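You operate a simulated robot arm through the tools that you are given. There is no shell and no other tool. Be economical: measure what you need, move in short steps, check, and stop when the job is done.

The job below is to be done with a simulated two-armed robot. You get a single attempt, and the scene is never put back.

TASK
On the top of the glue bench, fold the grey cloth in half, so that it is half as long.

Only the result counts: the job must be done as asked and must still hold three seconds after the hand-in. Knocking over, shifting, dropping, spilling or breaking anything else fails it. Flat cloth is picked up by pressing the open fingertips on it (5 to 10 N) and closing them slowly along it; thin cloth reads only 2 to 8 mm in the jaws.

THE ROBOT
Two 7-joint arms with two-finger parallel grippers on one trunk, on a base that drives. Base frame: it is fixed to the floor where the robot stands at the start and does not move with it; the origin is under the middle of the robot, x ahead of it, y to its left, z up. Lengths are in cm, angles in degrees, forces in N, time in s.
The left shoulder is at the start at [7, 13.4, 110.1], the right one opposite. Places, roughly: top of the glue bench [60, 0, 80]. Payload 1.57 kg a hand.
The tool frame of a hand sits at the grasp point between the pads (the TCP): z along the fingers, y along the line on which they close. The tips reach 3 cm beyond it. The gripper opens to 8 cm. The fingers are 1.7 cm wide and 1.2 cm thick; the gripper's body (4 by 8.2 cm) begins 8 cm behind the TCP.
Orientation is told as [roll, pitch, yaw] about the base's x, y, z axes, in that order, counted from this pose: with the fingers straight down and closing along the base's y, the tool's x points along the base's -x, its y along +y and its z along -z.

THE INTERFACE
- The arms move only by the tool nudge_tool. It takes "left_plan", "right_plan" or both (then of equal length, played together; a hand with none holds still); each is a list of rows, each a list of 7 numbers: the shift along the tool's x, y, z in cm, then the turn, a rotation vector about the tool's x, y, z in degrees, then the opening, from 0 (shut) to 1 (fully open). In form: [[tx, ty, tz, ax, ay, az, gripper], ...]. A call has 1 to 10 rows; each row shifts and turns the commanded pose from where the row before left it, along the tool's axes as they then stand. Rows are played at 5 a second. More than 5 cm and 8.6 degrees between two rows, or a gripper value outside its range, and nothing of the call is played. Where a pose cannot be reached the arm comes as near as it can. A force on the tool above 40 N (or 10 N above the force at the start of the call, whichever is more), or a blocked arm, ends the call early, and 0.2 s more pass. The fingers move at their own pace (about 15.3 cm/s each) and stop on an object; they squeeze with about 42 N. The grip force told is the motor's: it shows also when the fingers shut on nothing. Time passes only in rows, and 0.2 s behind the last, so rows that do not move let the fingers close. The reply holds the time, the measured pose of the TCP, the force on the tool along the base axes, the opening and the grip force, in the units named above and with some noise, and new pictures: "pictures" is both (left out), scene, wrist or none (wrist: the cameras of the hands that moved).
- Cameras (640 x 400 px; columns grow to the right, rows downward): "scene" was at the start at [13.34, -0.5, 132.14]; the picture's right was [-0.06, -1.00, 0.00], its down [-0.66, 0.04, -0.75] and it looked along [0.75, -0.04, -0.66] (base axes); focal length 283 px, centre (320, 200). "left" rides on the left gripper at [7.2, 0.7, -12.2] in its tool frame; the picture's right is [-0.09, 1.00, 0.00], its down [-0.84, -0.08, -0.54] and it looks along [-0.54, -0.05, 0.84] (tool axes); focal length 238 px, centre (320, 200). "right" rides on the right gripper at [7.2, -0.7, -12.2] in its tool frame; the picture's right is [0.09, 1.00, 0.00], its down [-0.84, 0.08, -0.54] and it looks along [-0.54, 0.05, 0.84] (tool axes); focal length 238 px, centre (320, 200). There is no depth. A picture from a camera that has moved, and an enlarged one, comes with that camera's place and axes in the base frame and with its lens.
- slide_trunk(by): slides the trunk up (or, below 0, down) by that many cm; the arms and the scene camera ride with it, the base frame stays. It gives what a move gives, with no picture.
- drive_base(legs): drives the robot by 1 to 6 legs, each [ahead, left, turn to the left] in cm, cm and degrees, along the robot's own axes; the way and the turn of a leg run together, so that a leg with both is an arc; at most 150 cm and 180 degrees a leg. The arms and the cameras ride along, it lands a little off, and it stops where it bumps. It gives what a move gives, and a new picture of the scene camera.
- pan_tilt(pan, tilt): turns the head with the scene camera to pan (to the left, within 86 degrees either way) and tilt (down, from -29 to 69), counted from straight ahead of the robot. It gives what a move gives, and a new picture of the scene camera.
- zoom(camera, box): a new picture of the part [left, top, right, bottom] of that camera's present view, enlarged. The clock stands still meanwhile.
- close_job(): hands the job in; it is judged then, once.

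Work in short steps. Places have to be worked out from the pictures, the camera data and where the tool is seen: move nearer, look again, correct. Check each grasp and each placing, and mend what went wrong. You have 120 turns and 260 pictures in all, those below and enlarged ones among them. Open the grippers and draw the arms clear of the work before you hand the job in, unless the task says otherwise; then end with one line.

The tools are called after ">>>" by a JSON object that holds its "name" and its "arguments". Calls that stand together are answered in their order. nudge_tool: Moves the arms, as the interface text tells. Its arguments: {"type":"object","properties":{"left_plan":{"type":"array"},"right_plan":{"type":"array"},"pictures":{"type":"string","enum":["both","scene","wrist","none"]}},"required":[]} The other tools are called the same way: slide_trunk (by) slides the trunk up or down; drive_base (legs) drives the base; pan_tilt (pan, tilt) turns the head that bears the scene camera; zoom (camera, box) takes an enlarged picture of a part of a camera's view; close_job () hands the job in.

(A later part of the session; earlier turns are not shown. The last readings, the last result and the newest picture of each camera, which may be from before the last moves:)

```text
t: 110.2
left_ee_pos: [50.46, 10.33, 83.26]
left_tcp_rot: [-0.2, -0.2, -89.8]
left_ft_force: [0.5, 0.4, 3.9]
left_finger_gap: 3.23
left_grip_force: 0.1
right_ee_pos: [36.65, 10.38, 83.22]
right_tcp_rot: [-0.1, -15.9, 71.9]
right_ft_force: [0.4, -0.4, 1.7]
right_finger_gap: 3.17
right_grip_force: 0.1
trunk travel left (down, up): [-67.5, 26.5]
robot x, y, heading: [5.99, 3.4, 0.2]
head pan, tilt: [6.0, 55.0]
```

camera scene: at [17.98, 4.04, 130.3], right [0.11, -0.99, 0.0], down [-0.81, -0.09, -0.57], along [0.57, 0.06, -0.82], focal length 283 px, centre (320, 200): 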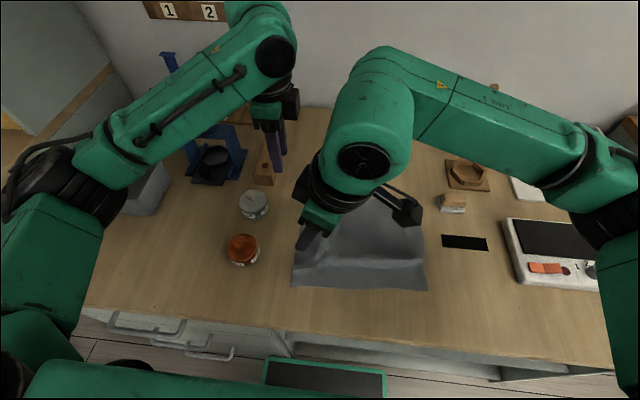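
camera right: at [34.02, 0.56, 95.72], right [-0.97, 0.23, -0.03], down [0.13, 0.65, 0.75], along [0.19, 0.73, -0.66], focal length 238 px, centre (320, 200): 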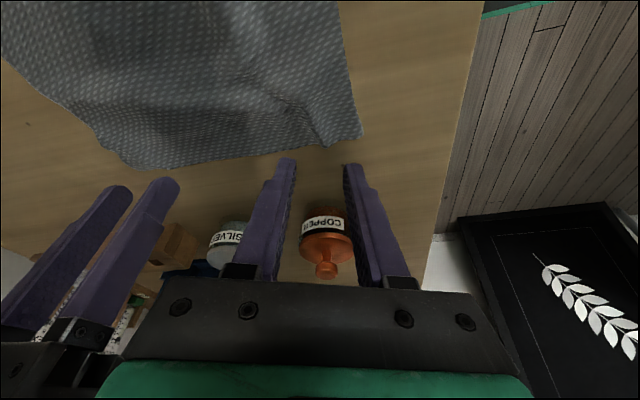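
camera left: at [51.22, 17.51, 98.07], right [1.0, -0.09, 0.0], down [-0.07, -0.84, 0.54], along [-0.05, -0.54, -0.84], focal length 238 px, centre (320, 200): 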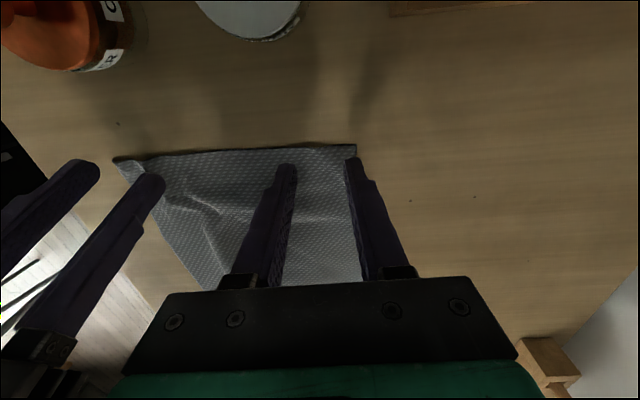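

Left 4 N, right 2 N; a touch more on both, then slow closing.

>>> {"name": "nudge_tool", "arguments": {"left_plan": [[0, 0, 0.04, 0, 0, 0, 0.4], [0, 0, 0, 0, 0, 0, 0.36], [0, 0, 0, 0, 0, 0, 0.31], [0, 0, 0, 0, 0, 0, 0.26], [0, 0, 0, 0, 0, 0, 0.21], [0, 0, 0, 0, 0, 0, 0.16], [0, 0, 0, 0, 0, 0, 0.11], [0, 0, 0, 0, 0, 0, 0.05], [0, 0, 0, 0, 0, 0, 0], [0, 0, 0, 0, 0, 0, 0]], "right_plan": [[0.02, 0, 0.08, 0, 0, 0, 0.4], [0, 0, 0, 0, 0, 0, 0.36], [0, 0, 0, 0, 0, 0, 0.31], [0, 0, 0, 0, 0, 0, 0.26], [0, 0, 0, 0, 0, 0, 0.21], [0, 0, 0, 0, 0, 0, 0.16], [0, 0, 0, 0, 0, 0, 0.11], [0, 0, 0, 0, 0, 0, 0.05], [0, 0, 0, 0, 0, 0, 0], [0, 0, 0, 0, 0, 0, 0]], "pictures": "wrist"}}

```text
t: 112.4
left_ee_pos: [50.43, 10.09, 83.13]
left_tcp_rot: [-0.2, -0.2, -89.7]
left_ft_force: [-7.2, 1.3, 10.2]
left_finger_gap: 0.16
left_grip_force: 23.8
right_ee_pos: [36.52, 10.46, 83.31]
right_tcp_rot: [-0.3, -16.1, 71.8]
right_ft_force: [9.4, -0.6, 12.5]
right_finger_gap: 0.19
right_grip_force: 23.4
trunk travel left (down, up): [-67.5, 26.5]
robot x, y, heading: [5.84, 2.92, -0.1]
head pan, tilt: [6.0, 55.0]
camera right: at [33.85, 0.51, 92.94], right [-0.97, 0.23, -0.03], down [0.13, 0.65, 0.75], along [0.19, 0.73, -0.66], focal length 238 px, centre (320, 200)
camera left: at [50.95, 17.37, 95.21], right [1.0, -0.09, 0.0], down [-0.07, -0.84, 0.54], along [-0.05, -0.54, -0.84], focal length 238 px, centre (320, 200)
```

right: 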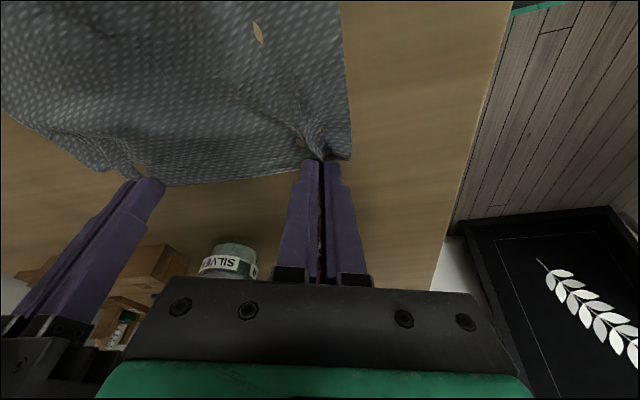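
left: 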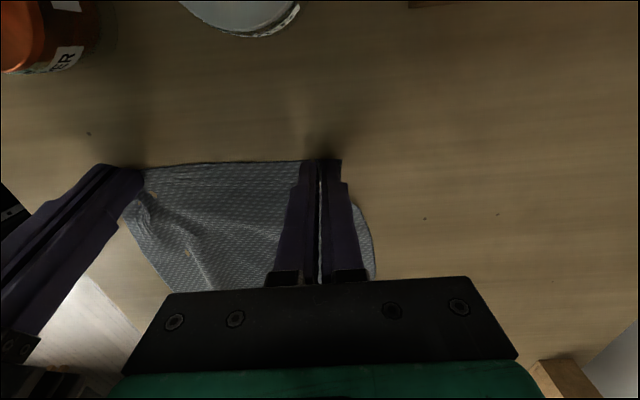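

Both grips hold right at the edge (1.6 and 1.9 mm). I lift gently along the arc.

>>> {"name": "nudge_tool", "arguments": {"left_plan": [[0, -0.3, -0.75, 0, 0, 0, 0], [0, 0, -0.75, 0, 0, 0, 0], [-0.5, 0, -1.2, 0, 0, 0, 0], [-0.5, 0, -1.2, 0, 0, 0, 0]], "right_plan": [[-0.3, -0.28, -0.7, 0, 0, 0, 0], [-0.2, 0, -0.72, 0, 0, 3, 0], [0.12, -0.15, -1.28, 0, 0, 3, 0], [0.12, -0.15, -1.28, 0, 0, 3, 0]], "pictures": "wrist"}}

```text
t: 113.4
left_ee_pos: [50.33, 9.08, 87.0]
left_tcp_rot: [-0.2, -0.1, -89.8]
left_ft_force: [-1.7, 1.6, 0.5]
left_finger_gap: 0.15
left_grip_force: 23.2
right_ee_pos: [37.02, 9.26, 87.07]
right_tcp_rot: [2.5, -15.7, 62.4]
right_ft_force: [2.3, 0.1, -0.2]
right_finger_gap: 0.13
right_grip_force: 22.9
trunk travel left (down, up): [-67.5, 26.5]
robot x, y, heading: [6.04, 3.78, -0.1]
head pan, tilt: [6.0, 55.0]
camera right: at [33.21, -0.19, 96.82], right [-0.93, 0.37, 0.02], down [0.26, 0.61, 0.75], along [0.27, 0.7, -0.66], focal length 238 px, centre (320, 200)
camera left: at [50.82, 16.33, 99.05], right [1.0, -0.09, 0.0], down [-0.07, -0.84, 0.54], along [-0.05, -0.54, -0.84], focal length 238 px, centre (320, 200)
```

right: 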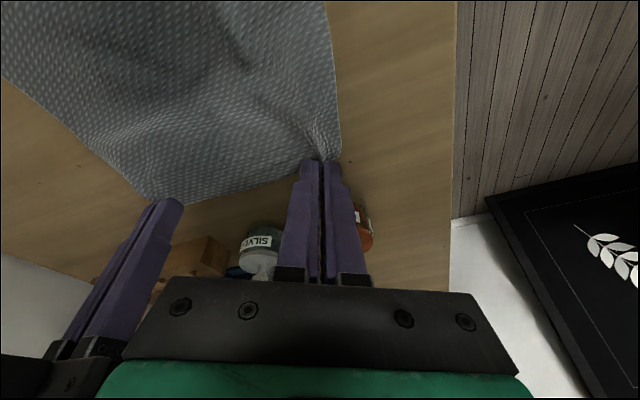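
left: 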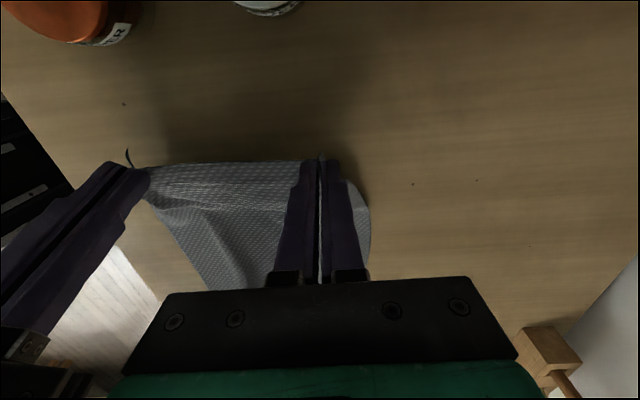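

Almost no tail this time. I now lean both hands 28° to the right while rising.

>>> {"name": "nudge_tool", "arguments": {"left_plan": [[-0.5, 0, -0.65, 0, 5.6, 0, 0], [-0.48, 0, -0.7, 0, 5.6, 0, 0], [-0.44, 0, -0.73, 0, 5.6, 0, 0], [-0.4, 0, -0.75, 0, 5.6, 0, 0], [-0.35, 0, -0.8, 0, 5.6, 0, 0]], "right_plan": [[0.25, -0.28, -0.75, 0, -5.6, 0, 0], [0.2, -0.28, -0.78, 0, -5.6, 0, 0], [0.16, -0.28, -0.79, 0, -5.6, 0, 0], [0.1, -0.28, -0.79, 0, -5.6, 0, 0], [0.05, -0.28, -0.8, 0, -5.6, 0, 0]], "pictures": "scene"}}

```text
t: 114.6
left_ee_pos: [50.26, 6.25, 90.05]
left_tcp_rot: [-0.3, 27.9, -89.8]
left_ft_force: [0.2, -0.1, 0.4]
left_finger_gap: 0.19
left_grip_force: 24.0
right_ee_pos: [37.17, 6.44, 90.0]
right_tcp_rot: [3.4, -44.0, 60.9]
right_ft_force: [0.2, 0.5, 0.0]
right_finger_gap: 0.16
right_grip_force: 23.1
trunk travel left (down, up): [-67.5, 26.5]
robot x, y, heading: [6.04, 3.2, 0.3]
head pan, tilt: [6.0, 55.0]
camera scene: at [17.93, 3.92, 130.3], right [0.11, -0.99, 0.0], down [-0.81, -0.09, -0.57], along [0.57, 0.06, -0.82], focal length 283 px, centre (320, 200)
```

scene: 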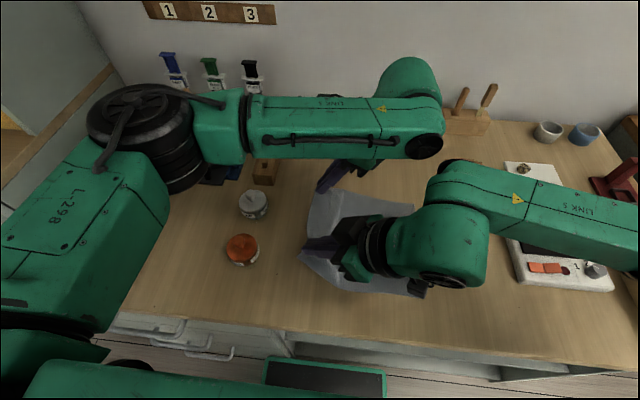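

Now over the crease: drive right in two short steps with a rise between.

>>> {"name": "drive_base", "arguments": {"legs": [[0, -4.5, 0]]}}

>>> {"name": "nudge_tool", "arguments": {"left_plan": [[0.47, 0, -0.88, 0, 0, 0, 0], [0.47, 0, -0.88, 0, 0, 0, 0]], "right_plan": [[-0.7, 0, -0.72, 0, 0, 0, 0], [-0.7, 0, -0.72, 0, 0, 0, 0]], "pictures": "none"}}

>>> {"name": "drive_base", "arguments": {"legs": [[0, -4, 0]]}}

>>> {"name": "nudge_tool", "arguments": {"left_plan": [[0.38, 0, -0.7, 0, 0, 0, 0]], "right_plan": [[-0.49, 0, -0.5, 0, 0, 0, 0]], "pictures": "wrist"}}

```text
t: 115.5
left_ee_pos: [50.38, 2.08, 89.99]
left_tcp_rot: [-0.2, 27.8, -89.8]
left_ft_force: [-0.4, 0.0, 0.5]
left_finger_gap: 0.17
left_grip_force: 24.2
right_ee_pos: [37.22, 2.19, 90.02]
right_tcp_rot: [3.3, -43.8, 60.9]
right_ft_force: [0.7, 0.0, 0.2]
right_finger_gap: 0.15
right_grip_force: 23.2
trunk travel left (down, up): [-67.5, 26.5]
robot x, y, heading: [5.88, -1.03, -0.0]
head pan, tilt: [6.0, 55.0]
camera scene: at [18.01, -0.14, 130.29], right [0.11, -0.99, 0.0], down [-0.81, -0.09, -0.57], along [0.57, 0.06, -0.82], focal length 283 px, centre (320, 200)
```

scene: 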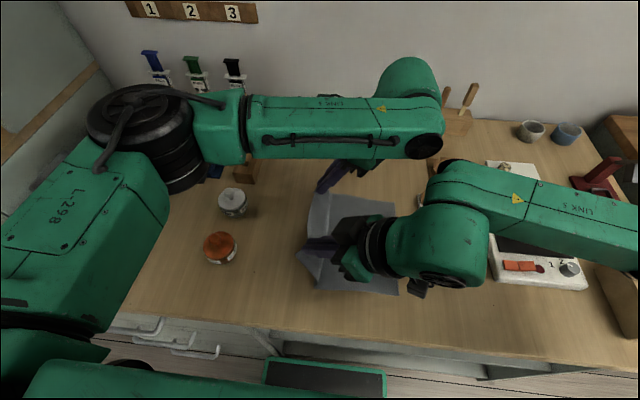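

```text
t: 116.1
left_ee_pos: [50.29, 1.7, 92.07]
left_tcp_rot: [-0.4, 28.0, -89.7]
left_ft_force: [-0.4, -1.6, -0.6]
left_finger_gap: 0.2
left_grip_force: 23.9
right_ee_pos: [37.29, 2.13, 92.02]
right_tcp_rot: [3.3, -43.8, 60.8]
right_ft_force: [0.4, -0.1, -0.4]
right_finger_gap: 0.15
right_grip_force: 23.4
trunk travel left (down, up): [-67.5, 26.5]
robot x, y, heading: [5.63, -1.2, 0.3]
head pan, tilt: [6.0, 55.0]
```

```text
t: 117.0
left_ee_pos: [50.39, -1.91, 92.1]
left_tcp_rot: [-0.3, 27.6, -89.8]
left_ft_force: [0.1, 0.0, -0.1]
left_finger_gap: 0.19
left_grip_force: 23.5
right_ee_pos: [37.37, -1.66, 91.94]
right_tcp_rot: [3.3, -43.6, 60.9]
right_ft_force: [-0.3, 0.2, -0.3]
right_finger_gap: 0.17
right_grip_force: 23.5
trunk travel left (down, up): [-67.5, 26.5]
robot x, y, heading: [5.8, -5.19, -0.1]
head pan, tilt: [6.0, 55.0]
camera scene: at [18.02, -4.01, 130.29], right [0.11, -0.99, 0.0], down [-0.81, -0.09, -0.57], along [0.57, 0.06, -0.82], focal length 283 px, centre (320, 200)
```

scene: 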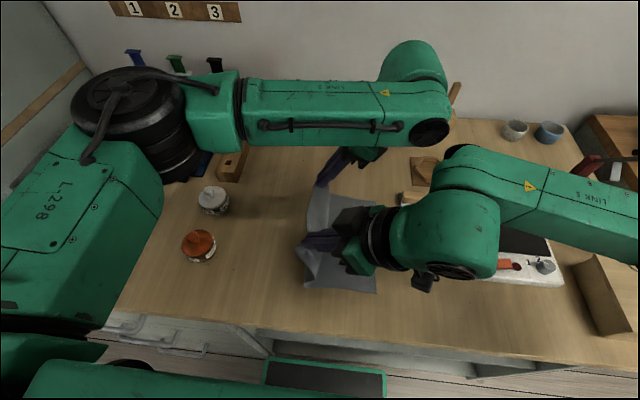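

```text
t: 117.4
left_ee_pos: [50.39, -1.9, 92.74]
left_tcp_rot: [-0.3, 27.8, -89.8]
left_ft_force: [-1.1, 0.2, 0.3]
left_finger_gap: 0.18
left_grip_force: 23.5
right_ee_pos: [37.29, -1.72, 92.94]
right_tcp_rot: [3.3, -43.6, 61.0]
right_ft_force: [-0.4, 0.6, 0.0]
right_finger_gap: 0.15
right_grip_force: 23.7
trunk travel left (down, up): [-67.5, 26.5]
robot x, y, heading: [5.76, -5.13, 0.2]
head pan, tilt: [6.0, 55.0]
camera right: at [31.84, -14.16, 96.63], right [-0.92, 0.39, -0.02], down [0.07, 0.22, 0.97], along [0.38, 0.89, -0.23], focal length 238 px, centre (320, 200)
camera left: at [50.97, -1.18, 106.86], right [1.0, -0.08, -0.05], down [-0.07, -0.99, 0.09], along [-0.05, -0.09, -0.99], focal length 238 px, centre (320, 200)
```

right: 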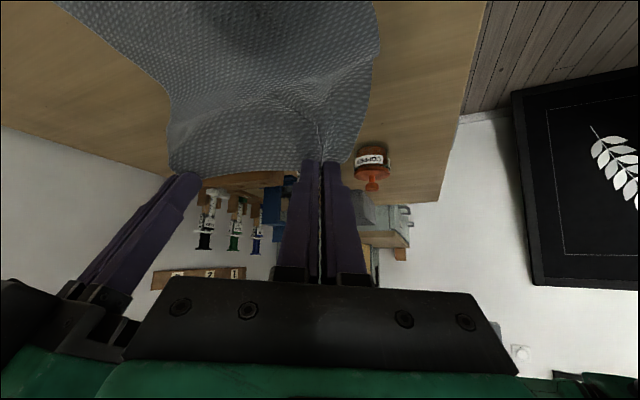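
left: 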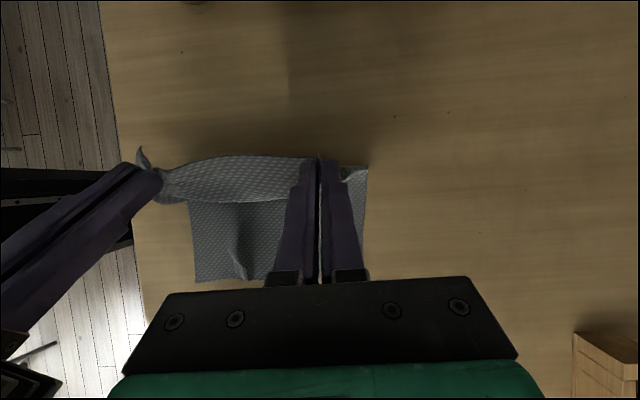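

Hands stand over the crease (tips y≈−0.5, 10 cm up), right edge at y≈−12.3. Now the steep descent to the right, first part.

>>> {"name": "nudge_tool", "arguments": {"left_plan": [[-1.23, 0, 1.04, 0, 0, 0, 0], [-1.41, 0, 0.95, 0, 0, 0, 0], [-1.72, 0, 0.67, 0, 0, 0, 0], [-1.89, 0, 0.36, 0, 0, 0, 0]], "right_plan": [[1.42, -0.29, 0.72, 0, 0, 0, 0], [1.54, -0.39, 0.6, 0, 0, 0, 0], [1.73, -0.58, 0.29, 0, 0, 0, 0], [1.78, -0.73, -0.04, 0, 0, 0, 0]], "pictures": "wrist"}}

```text
t: 118.4
left_ee_pos: [50.27, -6.32, 87.3]
left_tcp_rot: [-0.3, 27.9, -89.8]
left_ft_force: [0.5, 0.1, -0.1]
left_finger_gap: 0.21
left_grip_force: 23.3
right_ee_pos: [37.34, -5.95, 87.02]
right_tcp_rot: [3.3, -43.8, 60.8]
right_ft_force: [0.0, 0.2, 1.1]
right_finger_gap: 0.16
right_grip_force: 24.0
trunk travel left (down, up): [-67.5, 26.5]
robot x, y, heading: [5.78, -4.91, 0.1]
head pan, tilt: [6.0, 55.0]
camera right: at [31.79, -18.45, 90.79], right [-0.92, 0.39, -0.02], down [0.07, 0.22, 0.97], along [0.39, 0.89, -0.23], focal length 238 px, centre (320, 200)
camera left: at [50.9, -5.62, 101.28], right [1.0, -0.08, -0.05], down [-0.07, -0.99, 0.09], along [-0.05, -0.08, -1.0], focal length 238 px, centre (320, 200)
```

right: 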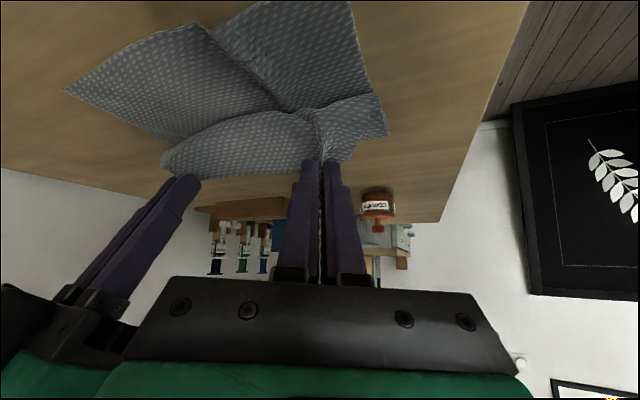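
left: 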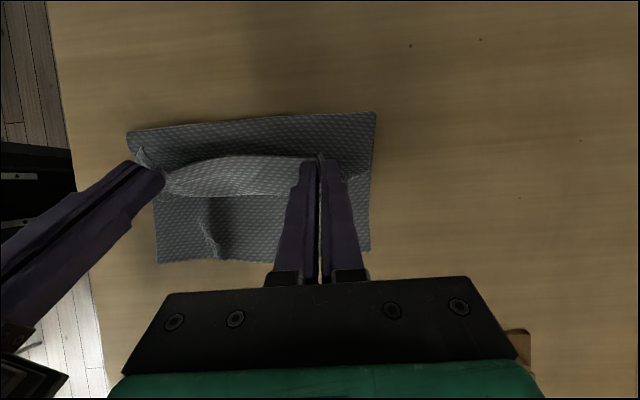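

The crease lies at y≈0 and the right edge at −12.1: exactly half. I lower a bit more, drive 3.5 cm right, and check.

>>> {"name": "nudge_tool", "arguments": {"left_plan": [[-0.8, 0, 0.43, 0, 0, 0, 0], [-0.8, 0, 0.43, 0, 0, 0, 0]], "right_plan": [[0.83, -0.24, 0.24, 0, 0, 0, 0], [0.83, -0.24, 0.24, 0, 0, 0, 0]], "pictures": "none"}}

>>> {"name": "drive_base", "arguments": {"legs": [[0, -3.7, 0]]}}

>>> {"name": "nudge_tool", "arguments": {"left_plan": [[-1.1, 0, 0.1, 0, 0, 0, 0]], "right_plan": [[0.95, -0.39, -0.05, 0, 0, 0, 0]], "pictures": "wrist"}}

```text
t: 119.0
left_ee_pos: [50.36, -7.27, 85.73]
left_tcp_rot: [-0.2, 27.8, -89.8]
left_ft_force: [0.6, -0.2, 0.9]
left_finger_gap: 0.17
left_grip_force: 23.4
right_ee_pos: [37.2, -6.85, 85.54]
right_tcp_rot: [3.3, -43.8, 60.8]
right_ft_force: [0.5, 0.4, -0.2]
right_finger_gap: 0.17
right_grip_force: 23.1
trunk travel left (down, up): [-67.5, 26.5]
robot x, y, heading: [5.93, -5.14, 0.2]
head pan, tilt: [6.0, 55.0]
```

```text
t: 119.9
left_ee_pos: [50.32, -10.66, 85.77]
left_tcp_rot: [-0.3, 27.8, -89.7]
left_ft_force: [-1.5, -0.1, 0.0]
left_finger_gap: 0.18
left_grip_force: 23.5
right_ee_pos: [37.34, -10.32, 85.43]
right_tcp_rot: [3.3, -43.7, 60.9]
right_ft_force: [-0.5, -0.5, 1.0]
right_finger_gap: 0.15
right_grip_force: 23.2
trunk travel left (down, up): [-67.5, 26.5]
robot x, y, heading: [6.09, -8.77, -0.1]
head pan, tilt: [6.0, 55.0]
camera scene: at [18.02, -7.68, 130.3], right [0.11, -0.99, 0.0], down [-0.81, -0.09, -0.57], along [0.57, 0.06, -0.82], focal length 283 px, centre (320, 200)
```

scene: 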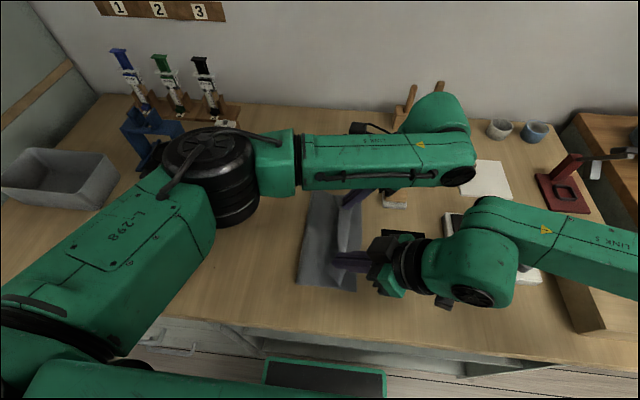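

```text
t: 120.3
left_ee_pos: [50.31, -11.63, 85.08]
left_tcp_rot: [-0.3, 27.8, -89.7]
left_ft_force: [0.2, 0.6, -0.1]
left_finger_gap: 0.17
left_grip_force: 23.3
right_ee_pos: [37.33, -11.2, 84.8]
right_tcp_rot: [3.3, -43.8, 61.0]
right_ft_force: [-0.4, 0.1, 0.1]
right_finger_gap: 0.19
right_grip_force: 23.5
trunk travel left (down, up): [-67.5, 26.5]
robot x, y, heading: [5.77, -8.67, 0.1]
head pan, tilt: [6.0, 55.0]
camera right: at [31.78, -23.67, 88.66], right [-0.92, 0.39, -0.02], down [0.07, 0.22, 0.97], along [0.39, 0.89, -0.23], focal length 238 px, centre (320, 200)
camera left: at [50.96, -10.98, 99.18], right [1.0, -0.07, -0.05], down [-0.07, -0.99, 0.09], along [-0.05, -0.09, -0.99], focal length 238 px, centre (320, 200)
```

right: 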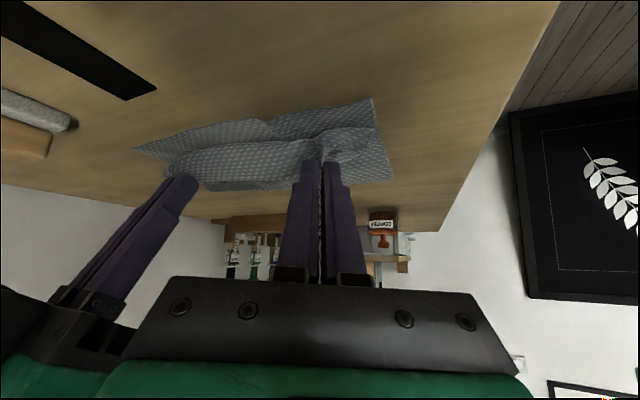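
left: 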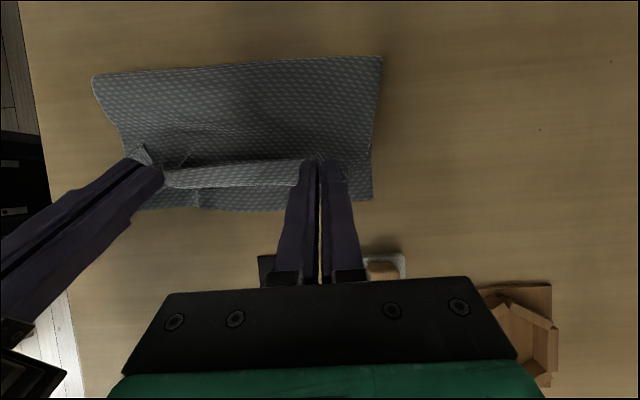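

The crease slipped to −1.9 during the last drive because the edge was still 3 cm high. I go back up over the crease and repeat, this time lowering to ~1.5 cm before sliding right.

>>> {"name": "nudge_tool", "arguments": {"left_plan": [[2.21, 0, -0.97, 0, 0, 0, 0], [2.21, 0, -0.97, 0, 0, 0, 0], [2.21, 0, -0.97, 0, 0, 0, 0], [2.21, 0, -0.97, 0, 0, 0, 0]], "right_plan": [[-2.15, 0.65, -0.55, 0, 0, 0, 0], [-2.15, 0.65, -0.55, 0, 0, 0, 0], [-2.15, 0.65, -0.55, 0, 0, 0, 0], [-2.15, 0.65, -0.55, 0, 0, 0, 0]], "pictures": "none"}}

>>> {"name": "drive_base", "arguments": {"legs": [[0, 5.5, 0]]}}

>>> {"name": "nudge_tool", "arguments": {"left_plan": [[0, 0, 0, 0, 0, 0, 0], [0, 0, 0, 0, 0, 0, 0]], "right_plan": [[0, 0, 0, 0, 0, 0, 0], [0, 0, 0, 0, 0, 0, 0]], "pictures": "wrist"}}

```text
t: 121.3
left_ee_pos: [50.28, -5.79, 92.52]
left_tcp_rot: [-0.4, 27.8, -89.7]
left_ft_force: [0.7, 0.2, 1.3]
left_finger_gap: 0.17
left_grip_force: 23.7
right_ee_pos: [37.22, -5.58, 92.58]
right_tcp_rot: [3.4, -43.6, 60.9]
right_ft_force: [-0.2, 0.9, 0.2]
right_finger_gap: 0.17
right_grip_force: 23.7
trunk travel left (down, up): [-67.5, 26.5]
robot x, y, heading: [6.1, -8.8, 0.0]
head pan, tilt: [6.0, 55.0]
```

```text
t: 122.2
left_ee_pos: [50.24, -0.39, 92.67]
left_tcp_rot: [-0.3, 27.9, -89.7]
left_ft_force: [0.7, 0.4, -0.2]
left_finger_gap: 0.2
left_grip_force: 23.0
right_ee_pos: [37.35, -0.44, 92.62]
right_tcp_rot: [3.4, -43.9, 60.8]
right_ft_force: [-0.3, -0.9, 0.7]
right_finger_gap: 0.16
right_grip_force: 23.2
trunk travel left (down, up): [-67.5, 26.5]
robot x, y, heading: [5.87, -3.08, -0.2]
head pan, tilt: [6.0, 55.0]
camera scene: at [18.03, -2.56, 130.29], right [0.11, -0.99, 0.0], down [-0.81, -0.09, -0.57], along [0.57, 0.06, -0.82], focal length 283 px, centre (320, 200)
```

scene: 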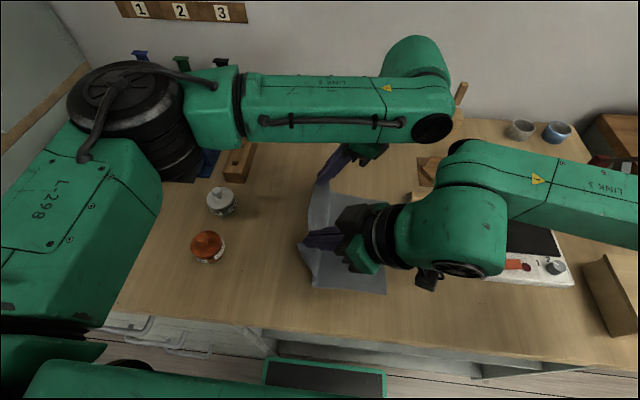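

```text
t: 122.8
left_ee_pos: [50.28, -0.3, 92.68]
left_tcp_rot: [-0.3, 27.8, -89.8]
left_ft_force: [0.3, 1.1, 0.1]
left_finger_gap: 0.15
left_grip_force: 23.3
right_ee_pos: [37.3, -0.32, 92.55]
right_tcp_rot: [3.3, -43.9, 60.9]
right_ft_force: [0.2, -1.4, -0.4]
right_finger_gap: 0.18
right_grip_force: 23.8
trunk travel left (down, up): [-67.5, 26.5]
robot x, y, heading: [5.84, -3.19, 0.0]
head pan, tilt: [6.0, 55.0]
camera right: at [31.8, -12.76, 96.41], right [-0.92, 0.39, -0.02], down [0.07, 0.22, 0.97], along [0.39, 0.89, -0.23], focal length 238 px, centre (320, 200)
camera left: at [50.9, 0.39, 106.66], right [1.0, -0.08, -0.05], down [-0.07, -0.99, 0.09], along [-0.05, -0.09, -0.99], focal length 238 px, centre (320, 200)
```

right: 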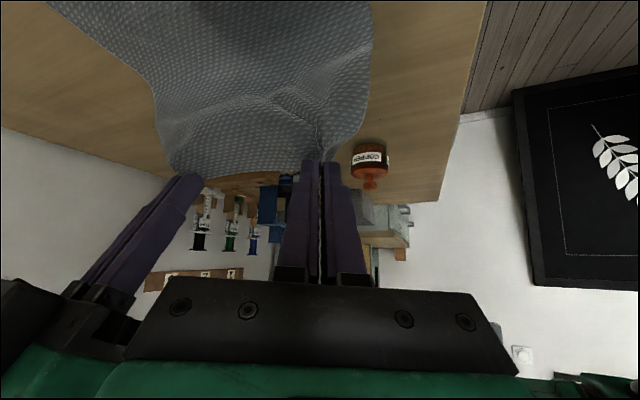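
left: 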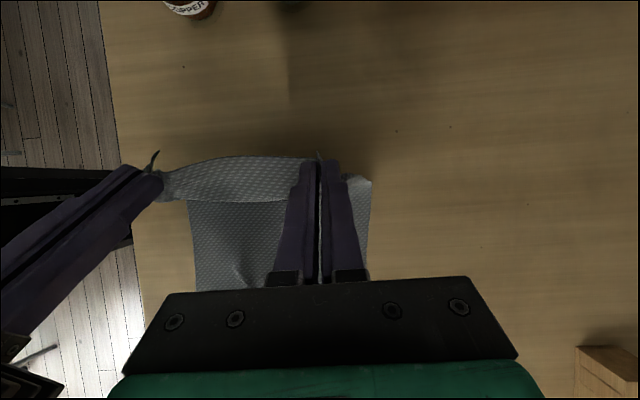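

Over the crease again (tips y≈1.1, right edge ≈−12). Full steep descent to ~2 cm now.

>>> {"name": "nudge_tool", "arguments": {"left_plan": [[-1.23, 0, 1.04, 0, 0, 0, 0], [-1.41, 0, 0.95, 0, 0, 0, 0], [-1.72, 0, 0.67, 0, 0, 0, 0], [-1.89, 0, 0.36, 0, 0, 0, 0], [-1.45, 0, 0.59, 0, 0, 0, 0], [-1.45, 0, 0.59, 0, 0, 0, 0]], "right_plan": [[1.42, -0.29, 0.72, 0, 0, 0, 0], [1.54, -0.39, 0.6, 0, 0, 0, 0], [1.73, -0.58, 0.29, 0, 0, 0, 0], [1.78, -0.73, -0.04, 0, 0, 0, 0], [1.46, -0.48, 0.26, 0, 0, 0, 0], [1.46, -0.48, 0.26, 0, 0, 0, 0]], "pictures": "wrist"}}

```text
t: 124.2
left_ee_pos: [50.28, -6.48, 84.63]
left_tcp_rot: [-0.3, 27.8, -89.8]
left_ft_force: [0.2, -0.2, 0.4]
left_finger_gap: 0.14
left_grip_force: 23.1
right_ee_pos: [37.51, -6.29, 84.46]
right_tcp_rot: [3.4, -43.9, 60.8]
right_ft_force: [-0.8, 1.2, -0.7]
right_finger_gap: 0.16
right_grip_force: 24.0
trunk travel left (down, up): [-67.5, 26.5]
robot x, y, heading: [5.85, -3.19, 0.1]
head pan, tilt: [6.0, 55.0]
camera right: at [31.85, -18.77, 88.19], right [-0.92, 0.39, -0.02], down [0.07, 0.22, 0.97], along [0.39, 0.89, -0.23], focal length 238 px, centre (320, 200)
camera left: at [50.9, -5.89, 98.65], right [1.0, -0.08, -0.05], down [-0.07, -0.99, 0.09], along [-0.05, -0.08, -0.99], focal length 238 px, centre (320, 200)
```

right: 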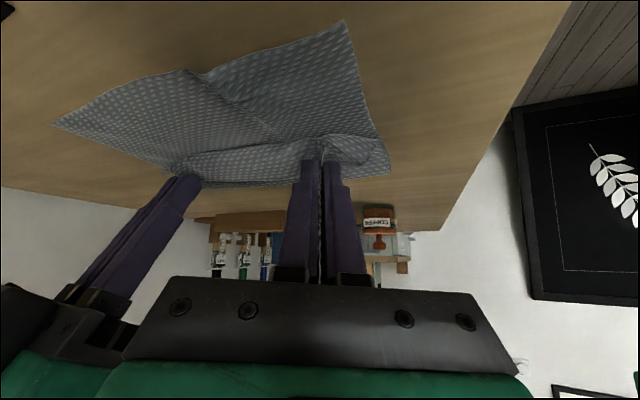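
left: 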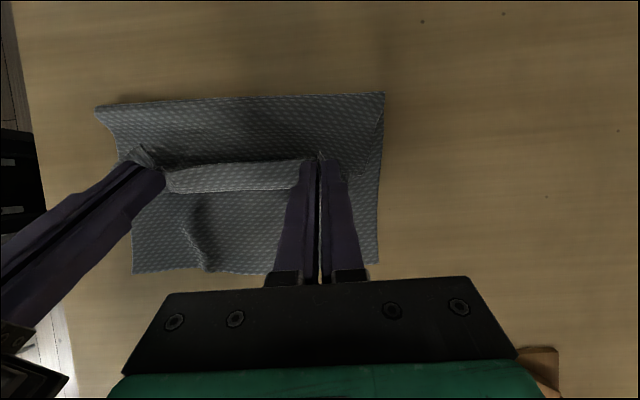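

Crease at y≈0.3–1.0, right edge −12.5. I lower 0.5 cm and slide right 6.5 cm at this low height.

>>> {"name": "nudge_tool", "arguments": {"left_plan": [[-0.23, 0, 0.44, 0, 0, 0, 0]], "right_plan": [[0.8, -0.3, 0.0, 0, 0, 0, 0]], "pictures": "none"}}

>>> {"name": "drive_base", "arguments": {"legs": [[0, -3.3, 0], [0, -3.3, 0]]}}

>>> {"name": "nudge_tool", "arguments": {"left_plan": [[0, 0, 0, 0, 0, 0, 0]], "right_plan": [[0, 0, 0, 0, 0, 0, 0]], "pictures": "wrist"}}

```text
t: 124.6
left_ee_pos: [50.27, -6.6, 83.98]
left_tcp_rot: [-0.3, 27.9, -89.7]
left_ft_force: [0.2, 0.7, 0.7]
left_finger_gap: 0.16
left_grip_force: 22.7
right_ee_pos: [37.37, -6.9, 83.95]
right_tcp_rot: [3.2, -43.8, 60.9]
right_ft_force: [0.5, 0.1, 0.0]
right_finger_gap: 0.17
right_grip_force: 23.6
trunk travel left (down, up): [-67.5, 26.5]
robot x, y, heading: [5.38, -3.25, 0.1]
head pan, tilt: [6.0, 55.0]
```

```text
t: 125.9
left_ee_pos: [50.31, -12.87, 84.07]
left_tcp_rot: [-0.3, 27.6, -89.8]
left_ft_force: [-0.8, -0.1, -0.2]
left_finger_gap: 0.18
left_grip_force: 23.3
right_ee_pos: [37.29, -13.2, 83.87]
right_tcp_rot: [3.2, -43.6, 60.9]
right_ft_force: [0.1, -0.2, 0.5]
right_finger_gap: 0.16
right_grip_force: 23.6
trunk travel left (down, up): [-67.5, 26.5]
robot x, y, heading: [5.62, -9.95, -0.0]
head pan, tilt: [6.0, 55.0]
camera scene: at [18.01, -8.62, 130.3], right [0.11, -0.99, 0.0], down [-0.81, -0.09, -0.57], along [0.57, 0.06, -0.82], focal length 283 px, centre (320, 200)
```

scene: 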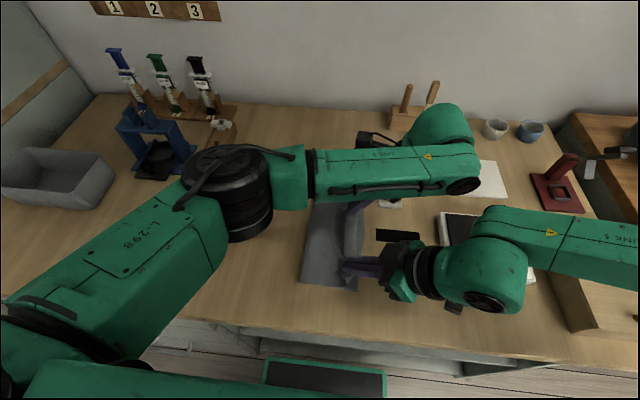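

```text
t: 126.3
left_ee_pos: [50.33, -13.03, 84.04]
left_tcp_rot: [-0.3, 27.8, -89.7]
left_ft_force: [0.4, 0.0, 0.6]
left_finger_gap: 0.18
left_grip_force: 23.5
right_ee_pos: [37.21, -13.33, 83.92]
right_tcp_rot: [3.3, -43.6, 60.9]
right_ft_force: [0.6, 0.3, 0.3]
right_finger_gap: 0.17
right_grip_force: 23.5
trunk travel left (down, up): [-67.5, 26.5]
robot x, y, heading: [6.44, -9.83, 0.3]
head pan, tilt: [6.0, 55.0]
camera right: at [31.8, -25.79, 87.7], right [-0.92, 0.39, -0.02], down [0.07, 0.22, 0.97], along [0.39, 0.89, -0.23], focal length 238 px, centre (320, 200)
camera left: at [50.91, -12.26, 98.17], right [1.0, -0.08, -0.05], down [-0.07, -0.99, 0.09], along [-0.05, -0.09, -0.99], focal length 238 px, centre (320, 200)
```

right: 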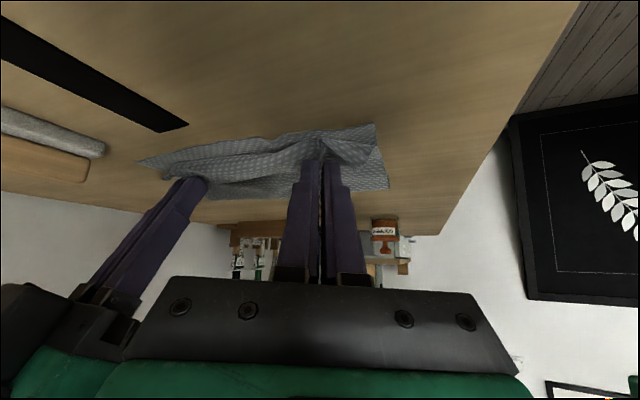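
left: 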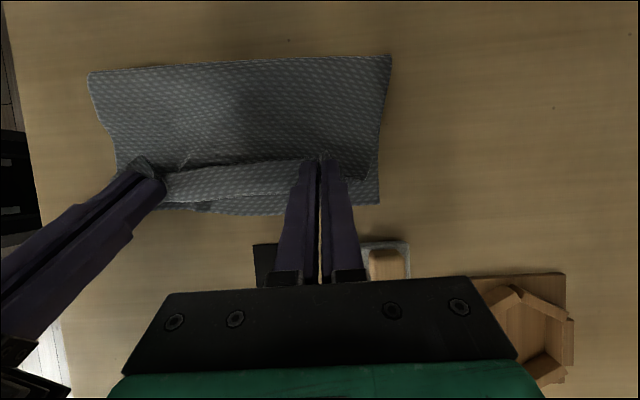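

Sliding low dragged the cloth and the crease again (crease −3.4, edge −14.2). I redo it, starting the descent further left so the crease begins ~2 cm too far left and ends at the middle after the transfer.

>>> {"name": "nudge_tool", "arguments": {"left_plan": [[2.28, 0, -0.88, 0, 0, 0, 0], [2.28, 0, -0.88, 0, 0, 0, 0], [2.28, 0, -0.88, 0, 0, 0, 0], [2.28, 0, -0.88, 0, 0, 0, 0]], "right_plan": [[-2.29, 0.78, -0.37, 0, 0, 0, 0], [-2.29, 0.78, -0.37, 0, 0, 0, 0], [-2.29, 0.78, -0.37, 0, 0, 0, 0], [-2.29, 0.78, -0.37, 0, 0, 0, 0]], "pictures": "none"}}

>>> {"name": "drive_base", "arguments": {"legs": [[0, 6.7, 0]]}}

>>> {"name": "nudge_tool", "arguments": {"left_plan": [[0, 0, 0, 0, 0, 0, 0], [0, 0, 0, 0, 0, 0, 0], [-1.41, 0, 0.95, 0, 0, 0, 0], [-1.67, 0, 0.81, 0, 0, 0, 0], [-1.93, 0, 0.44, 0, 0, 0, 0], [-2.1, 0, 0.13, 0, 0, 0, 0]], "right_plan": [[0, 0, 0, 0, 0, 0, 0], [0, 0, 0, 0, 0, 0, 0], [1.54, -0.39, 0.6, 0, 0, 0, 0], [1.73, -0.53, 0.42, 0, 0, 0, 0], [1.85, -0.73, 0.03, 0, 0, 0, 0], [1.9, -0.87, -0.29, 0, 0, 0, 0]], "pictures": "wrist"}}

```text
t: 127.3
left_ee_pos: [50.09, -6.47, 91.56]
left_tcp_rot: [-0.2, 27.7, -89.7]
left_ft_force: [0.4, -0.4, 0.6]
left_finger_gap: 0.16
left_grip_force: 23.5
right_ee_pos: [37.19, -7.12, 91.45]
right_tcp_rot: [3.4, -43.8, 60.9]
right_ft_force: [0.4, -0.3, -0.4]
right_finger_gap: 0.16
right_grip_force: 23.1
trunk travel left (down, up): [-67.5, 26.5]
robot x, y, heading: [5.61, -10.02, 0.2]
head pan, tilt: [6.0, 55.0]
```

```text
t: 128.3
left_ee_pos: [50.18, -0.11, 91.47]
left_tcp_rot: [-0.3, 27.9, -89.7]
left_ft_force: [-0.5, 0.9, -0.9]
left_finger_gap: 0.19
left_grip_force: 23.4
right_ee_pos: [37.27, -0.58, 91.47]
right_tcp_rot: [3.4, -43.8, 60.9]
right_ft_force: [-0.3, -1.1, 0.6]
right_finger_gap: 0.19
right_grip_force: 23.0
trunk travel left (down, up): [-67.5, 26.5]
robot x, y, heading: [5.94, -3.04, 0.4]
head pan, tilt: [6.0, 55.0]
camera scene: at [18.02, -2.44, 130.29], right [0.11, -0.99, 0.0], down [-0.81, -0.09, -0.57], along [0.57, 0.06, -0.82], focal length 283 px, centre (320, 200)
```

scene: 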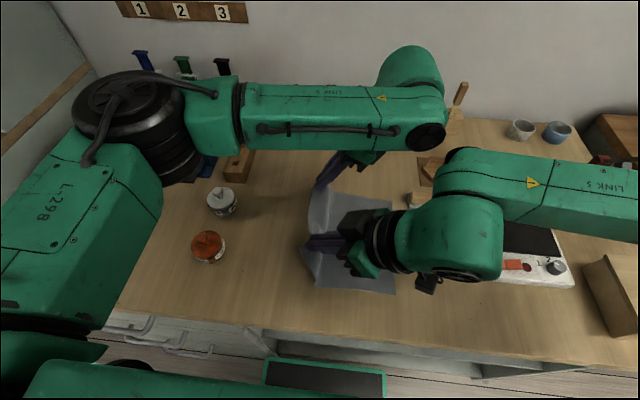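

```text
t: 129.7
left_ee_pos: [50.05, -5.32, 86.1]
left_tcp_rot: [-0.2, 28.0, -89.7]
left_ft_force: [0.0, -0.4, 0.3]
left_finger_gap: 0.15
left_grip_force: 23.4
right_ee_pos: [37.19, -5.9, 85.97]
right_tcp_rot: [3.3, -44.0, 60.9]
right_ft_force: [-0.3, 0.0, -0.1]
right_finger_gap: 0.16
right_grip_force: 23.2
trunk travel left (down, up): [-67.5, 26.5]
robot x, y, heading: [6.32, -3.33, 0.3]
head pan, tilt: [6.0, 55.0]
camera right: at [31.76, -18.29, 89.72], right [-0.92, 0.39, -0.02], down [0.07, 0.22, 0.97], along [0.39, 0.89, -0.23], focal length 238 px, centre (320, 200)
camera left: at [50.68, -4.57, 100.26], right [1.0, -0.07, -0.05], down [-0.07, -0.99, 0.09], along [-0.05, -0.08, -1.0], focal length 238 px, centre (320, 200)
```

right: 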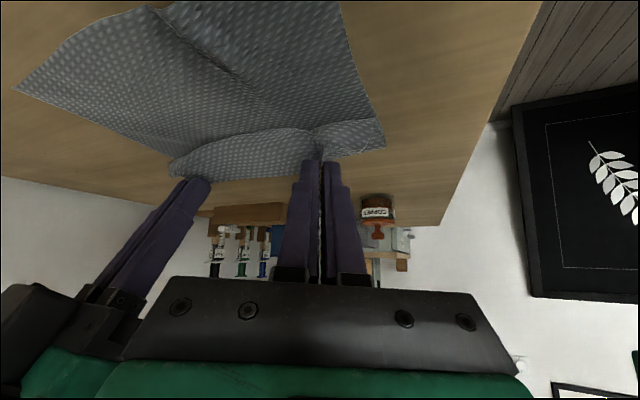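
left: 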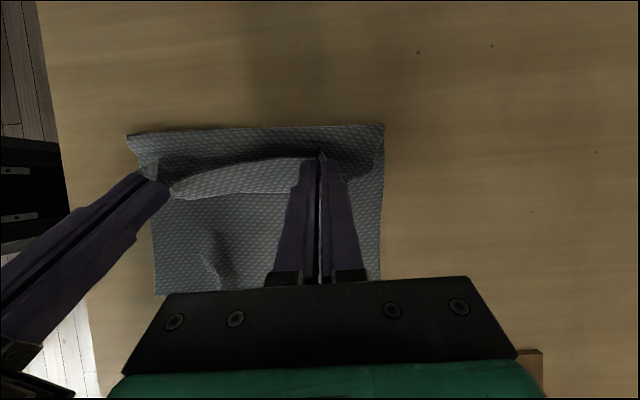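

Crease ≈0 with right edge −13.8: the wanted ~2 cm surplus. Now the transfer: drive 6.7 cm right, then arms down and right.

>>> {"name": "drive_base", "arguments": {"legs": [[0, -6.7, 0]]}}

>>> {"name": "nudge_tool", "arguments": {"left_plan": [[-1.79, 0, -0.04, 0, 0, 0, 0], [-1.79, 0, -0.04, 0, 0, 0, 0]], "right_plan": [[1.56, -0.78, -0.39, 0, 0, 0, 0], [1.56, -0.78, -0.39, 0, 0, 0, 0]], "pictures": "wrist"}}

>>> {"name": "zoom", "arguments": {"camera": "scene", "box": [260, 170, 420, 300]}}

```text
t: 130.7
left_ee_pos: [50.09, -11.68, 86.23]
left_tcp_rot: [-0.4, 28.0, -89.7]
left_ft_force: [-0.2, -0.6, -0.3]
left_finger_gap: 0.15
left_grip_force: 23.5
right_ee_pos: [37.21, -12.27, 85.96]
right_tcp_rot: [3.3, -43.8, 60.8]
right_ft_force: [0.1, -0.1, -0.2]
right_finger_gap: 0.16
right_grip_force: 23.3
trunk travel left (down, up): [-67.5, 26.5]
robot x, y, heading: [5.85, -9.35, 0.1]
head pan, tilt: [6.0, 55.0]
camera scene: at [18.03, -9.0, 130.3], right [0.11, -0.99, 0.0], down [-0.81, -0.09, -0.57], along [0.57, 0.06, -0.82], focal length 283 px, centre (320, 200)
```

scene: 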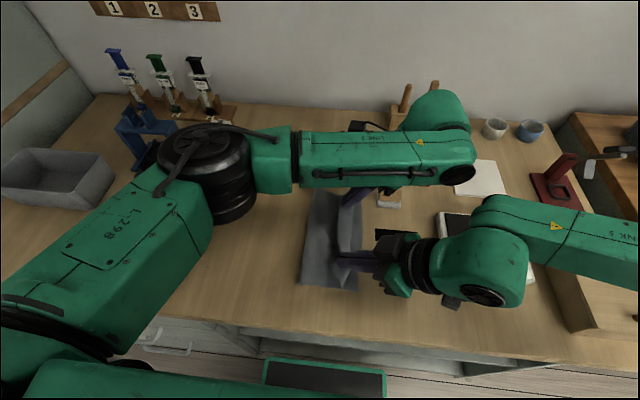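

```text
t: 131.3
left_ee_pos: [50.3, -15.1, 84.71]
left_tcp_rot: [-0.3, 27.9, -89.7]
left_ft_force: [0.1, 0.2, 0.8]
left_finger_gap: 0.18
left_grip_force: 23.3
right_ee_pos: [37.2, -14.86, 84.14]
right_tcp_rot: [3.3, -43.9, 60.9]
right_ft_force: [-0.5, -0.8, -0.7]
right_finger_gap: 0.18
right_grip_force: 23.2
right hand out of reach, approached as far as the arm can: row 2
trunk travel left (down, up): [-67.5, 26.5]
robot x, y, heading: [5.72, -9.81, 0.3]
head pan, tilt: [6.0, 55.0]
camera right: at [31.67, -27.33, 87.93], right [-0.92, 0.39, -0.02], down [0.07, 0.22, 0.97], along [0.39, 0.89, -0.23], focal length 238 px, centre (320, 200)
camera left: at [50.75, -14.5, 98.75], right [1.0, -0.07, -0.05], down [-0.07, -0.99, 0.09], along [-0.05, -0.08, -1.0], focal length 238 px, centre (320, 200)
```

right: 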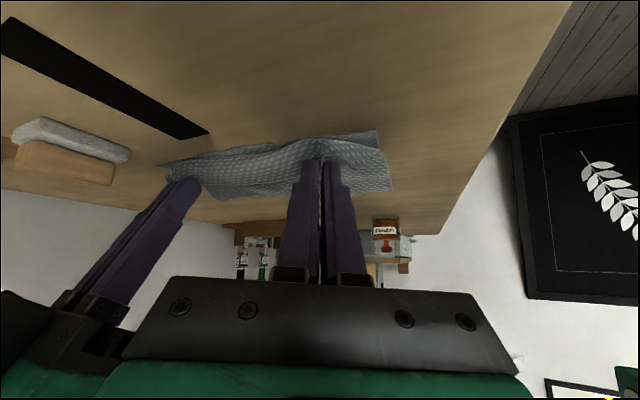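
left: 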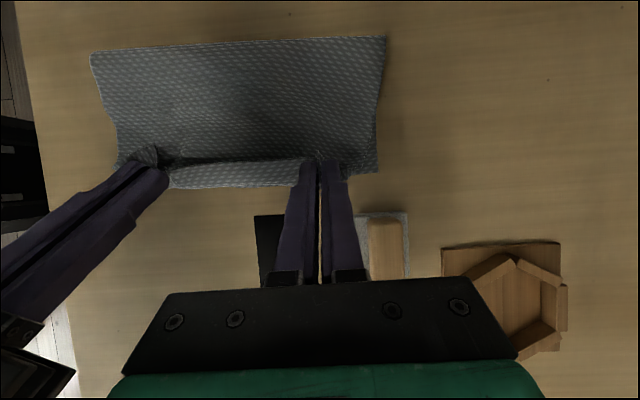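

```text
3.08 times, centred on (340, 235) of scene
camera zoom: at [18.03, -9.21, 130.3], right [0.11, -0.99, 0.0], down [-0.81, -0.09, -0.57], along [0.57, 0.06, -0.82], focal length 870 px, centre (258, 92)
```

zoom: 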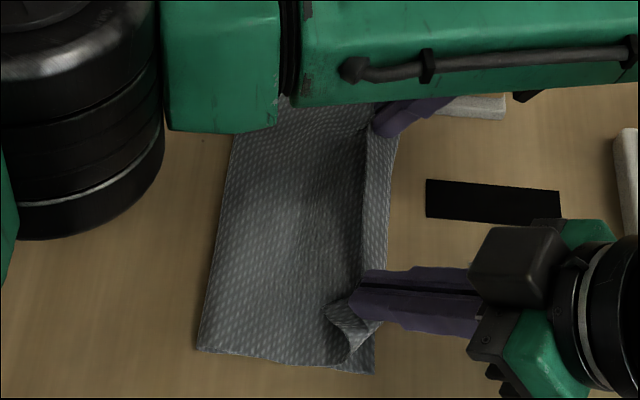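

The lip ahead of the fingers eats ~3.5 cm, so stopping further left is right: I drive back 4.3 cm (crease rolls back to the middle), then raise the edge slightly to the right so it will drop outward on release.

>>> {"name": "drive_base", "arguments": {"legs": [[0, 4.5, 0]]}}

>>> {"name": "nudge_tool", "arguments": {"left_plan": [[-0.21, 0, -1.53, 0, 0, 0, 0], [-0.21, 0, -1.53, 0, 0, 0, 0]], "right_plan": [[-0.29, -0.44, -1.45, 0, 0, 0, 0], [-0.29, -0.44, -1.45, 0, 0, 0, 0]], "pictures": "wrist"}}

>>> {"name": "zoom", "arguments": {"camera": "scene", "box": [260, 170, 420, 300]}}

```text
t: 132.2
left_ee_pos: [50.12, -10.66, 84.68]
left_tcp_rot: [-0.3, 28.0, -89.8]
left_ft_force: [-0.4, 0.0, -0.6]
left_finger_gap: 0.19
left_grip_force: 23.1
right_ee_pos: [37.2, -10.36, 84.14]
right_tcp_rot: [3.2, -43.8, 60.7]
right_ft_force: [0.5, 0.5, -0.2]
right_finger_gap: 0.14
right_grip_force: 23.0
trunk travel left (down, up): [-67.5, 26.5]
robot x, y, heading: [5.77, -5.1, 0.1]
head pan, tilt: [6.0, 55.0]
camera scene: at [18.04, -4.7, 130.29], right [0.11, -0.99, 0.0], down [-0.81, -0.09, -0.57], along [0.57, 0.06, -0.82], focal length 283 px, centre (320, 200)
```

scene: 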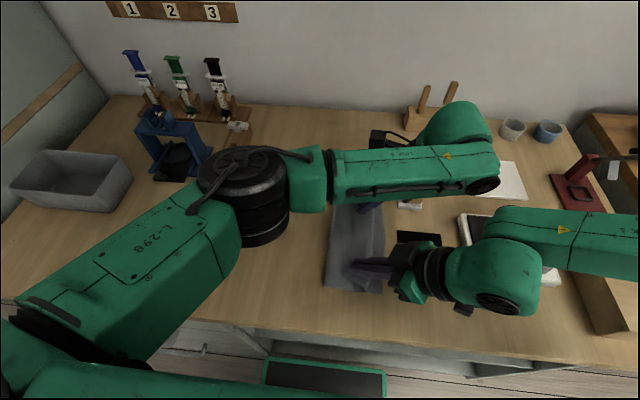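

```text
t: 132.8
left_ee_pos: [50.16, -12.27, 87.32]
left_tcp_rot: [-0.4, 27.9, -89.8]
left_ft_force: [-0.7, -0.1, -0.7]
left_finger_gap: 0.15
left_grip_force: 23.5
right_ee_pos: [36.86, -9.92, 85.92]
right_tcp_rot: [3.2, -43.8, 60.8]
right_ft_force: [0.0, 0.6, -0.1]
right_finger_gap: 0.17
right_grip_force: 23.4
right hand out of reach, approached as far as the arm can: row 1, 2
trunk travel left (down, up): [-67.5, 26.5]
robot x, y, heading: [5.74, -5.32, 0.1]
head pan, tilt: [6.0, 55.0]
camera right: at [31.26, -22.3, 89.76], right [-0.92, 0.4, -0.03], down [0.07, 0.22, 0.97], along [0.39, 0.89, -0.23], focal length 238 px, centre (320, 200)
camera left: at [50.77, -11.66, 101.33], right [1.0, -0.08, -0.05], down [-0.07, -0.99, 0.09], along [-0.05, -0.08, -0.99], focal length 238 px, centre (320, 200)
```

right: 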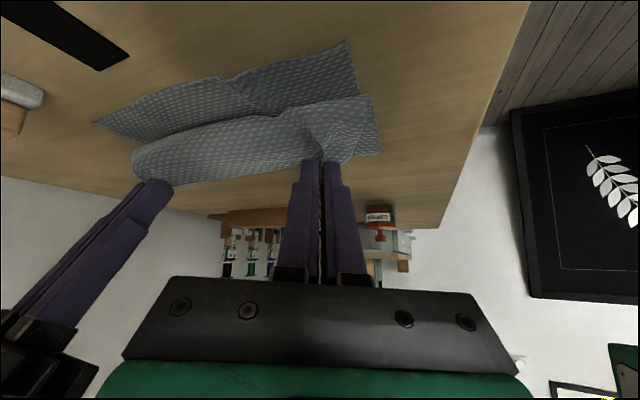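
left: 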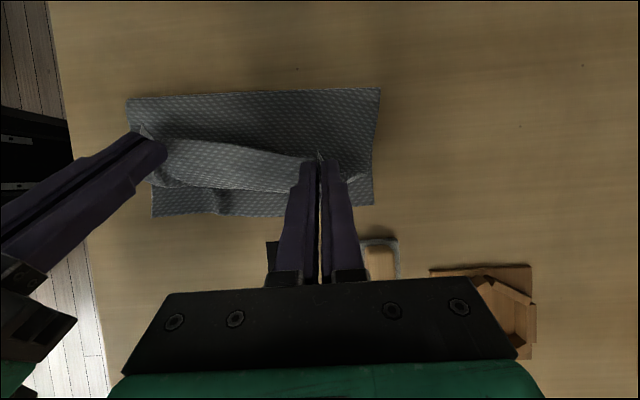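

```text
3.08 times, centred on (340, 235) of scene
camera zoom: at [17.99, -4.49, 130.29], right [0.11, -0.99, 0.0], down [-0.81, -0.09, -0.57], along [0.57, 0.06, -0.82], focal length 870 px, centre (258, 92)
```

zoom: 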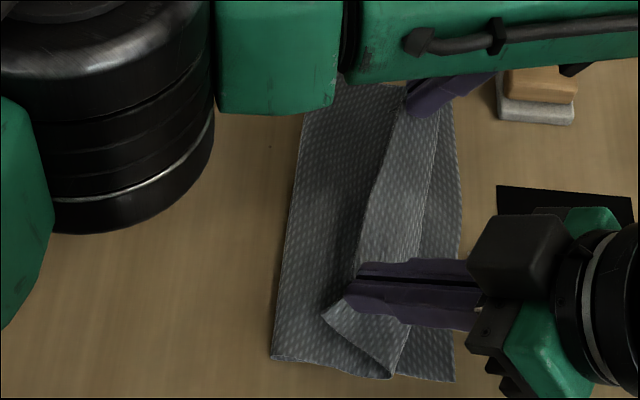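

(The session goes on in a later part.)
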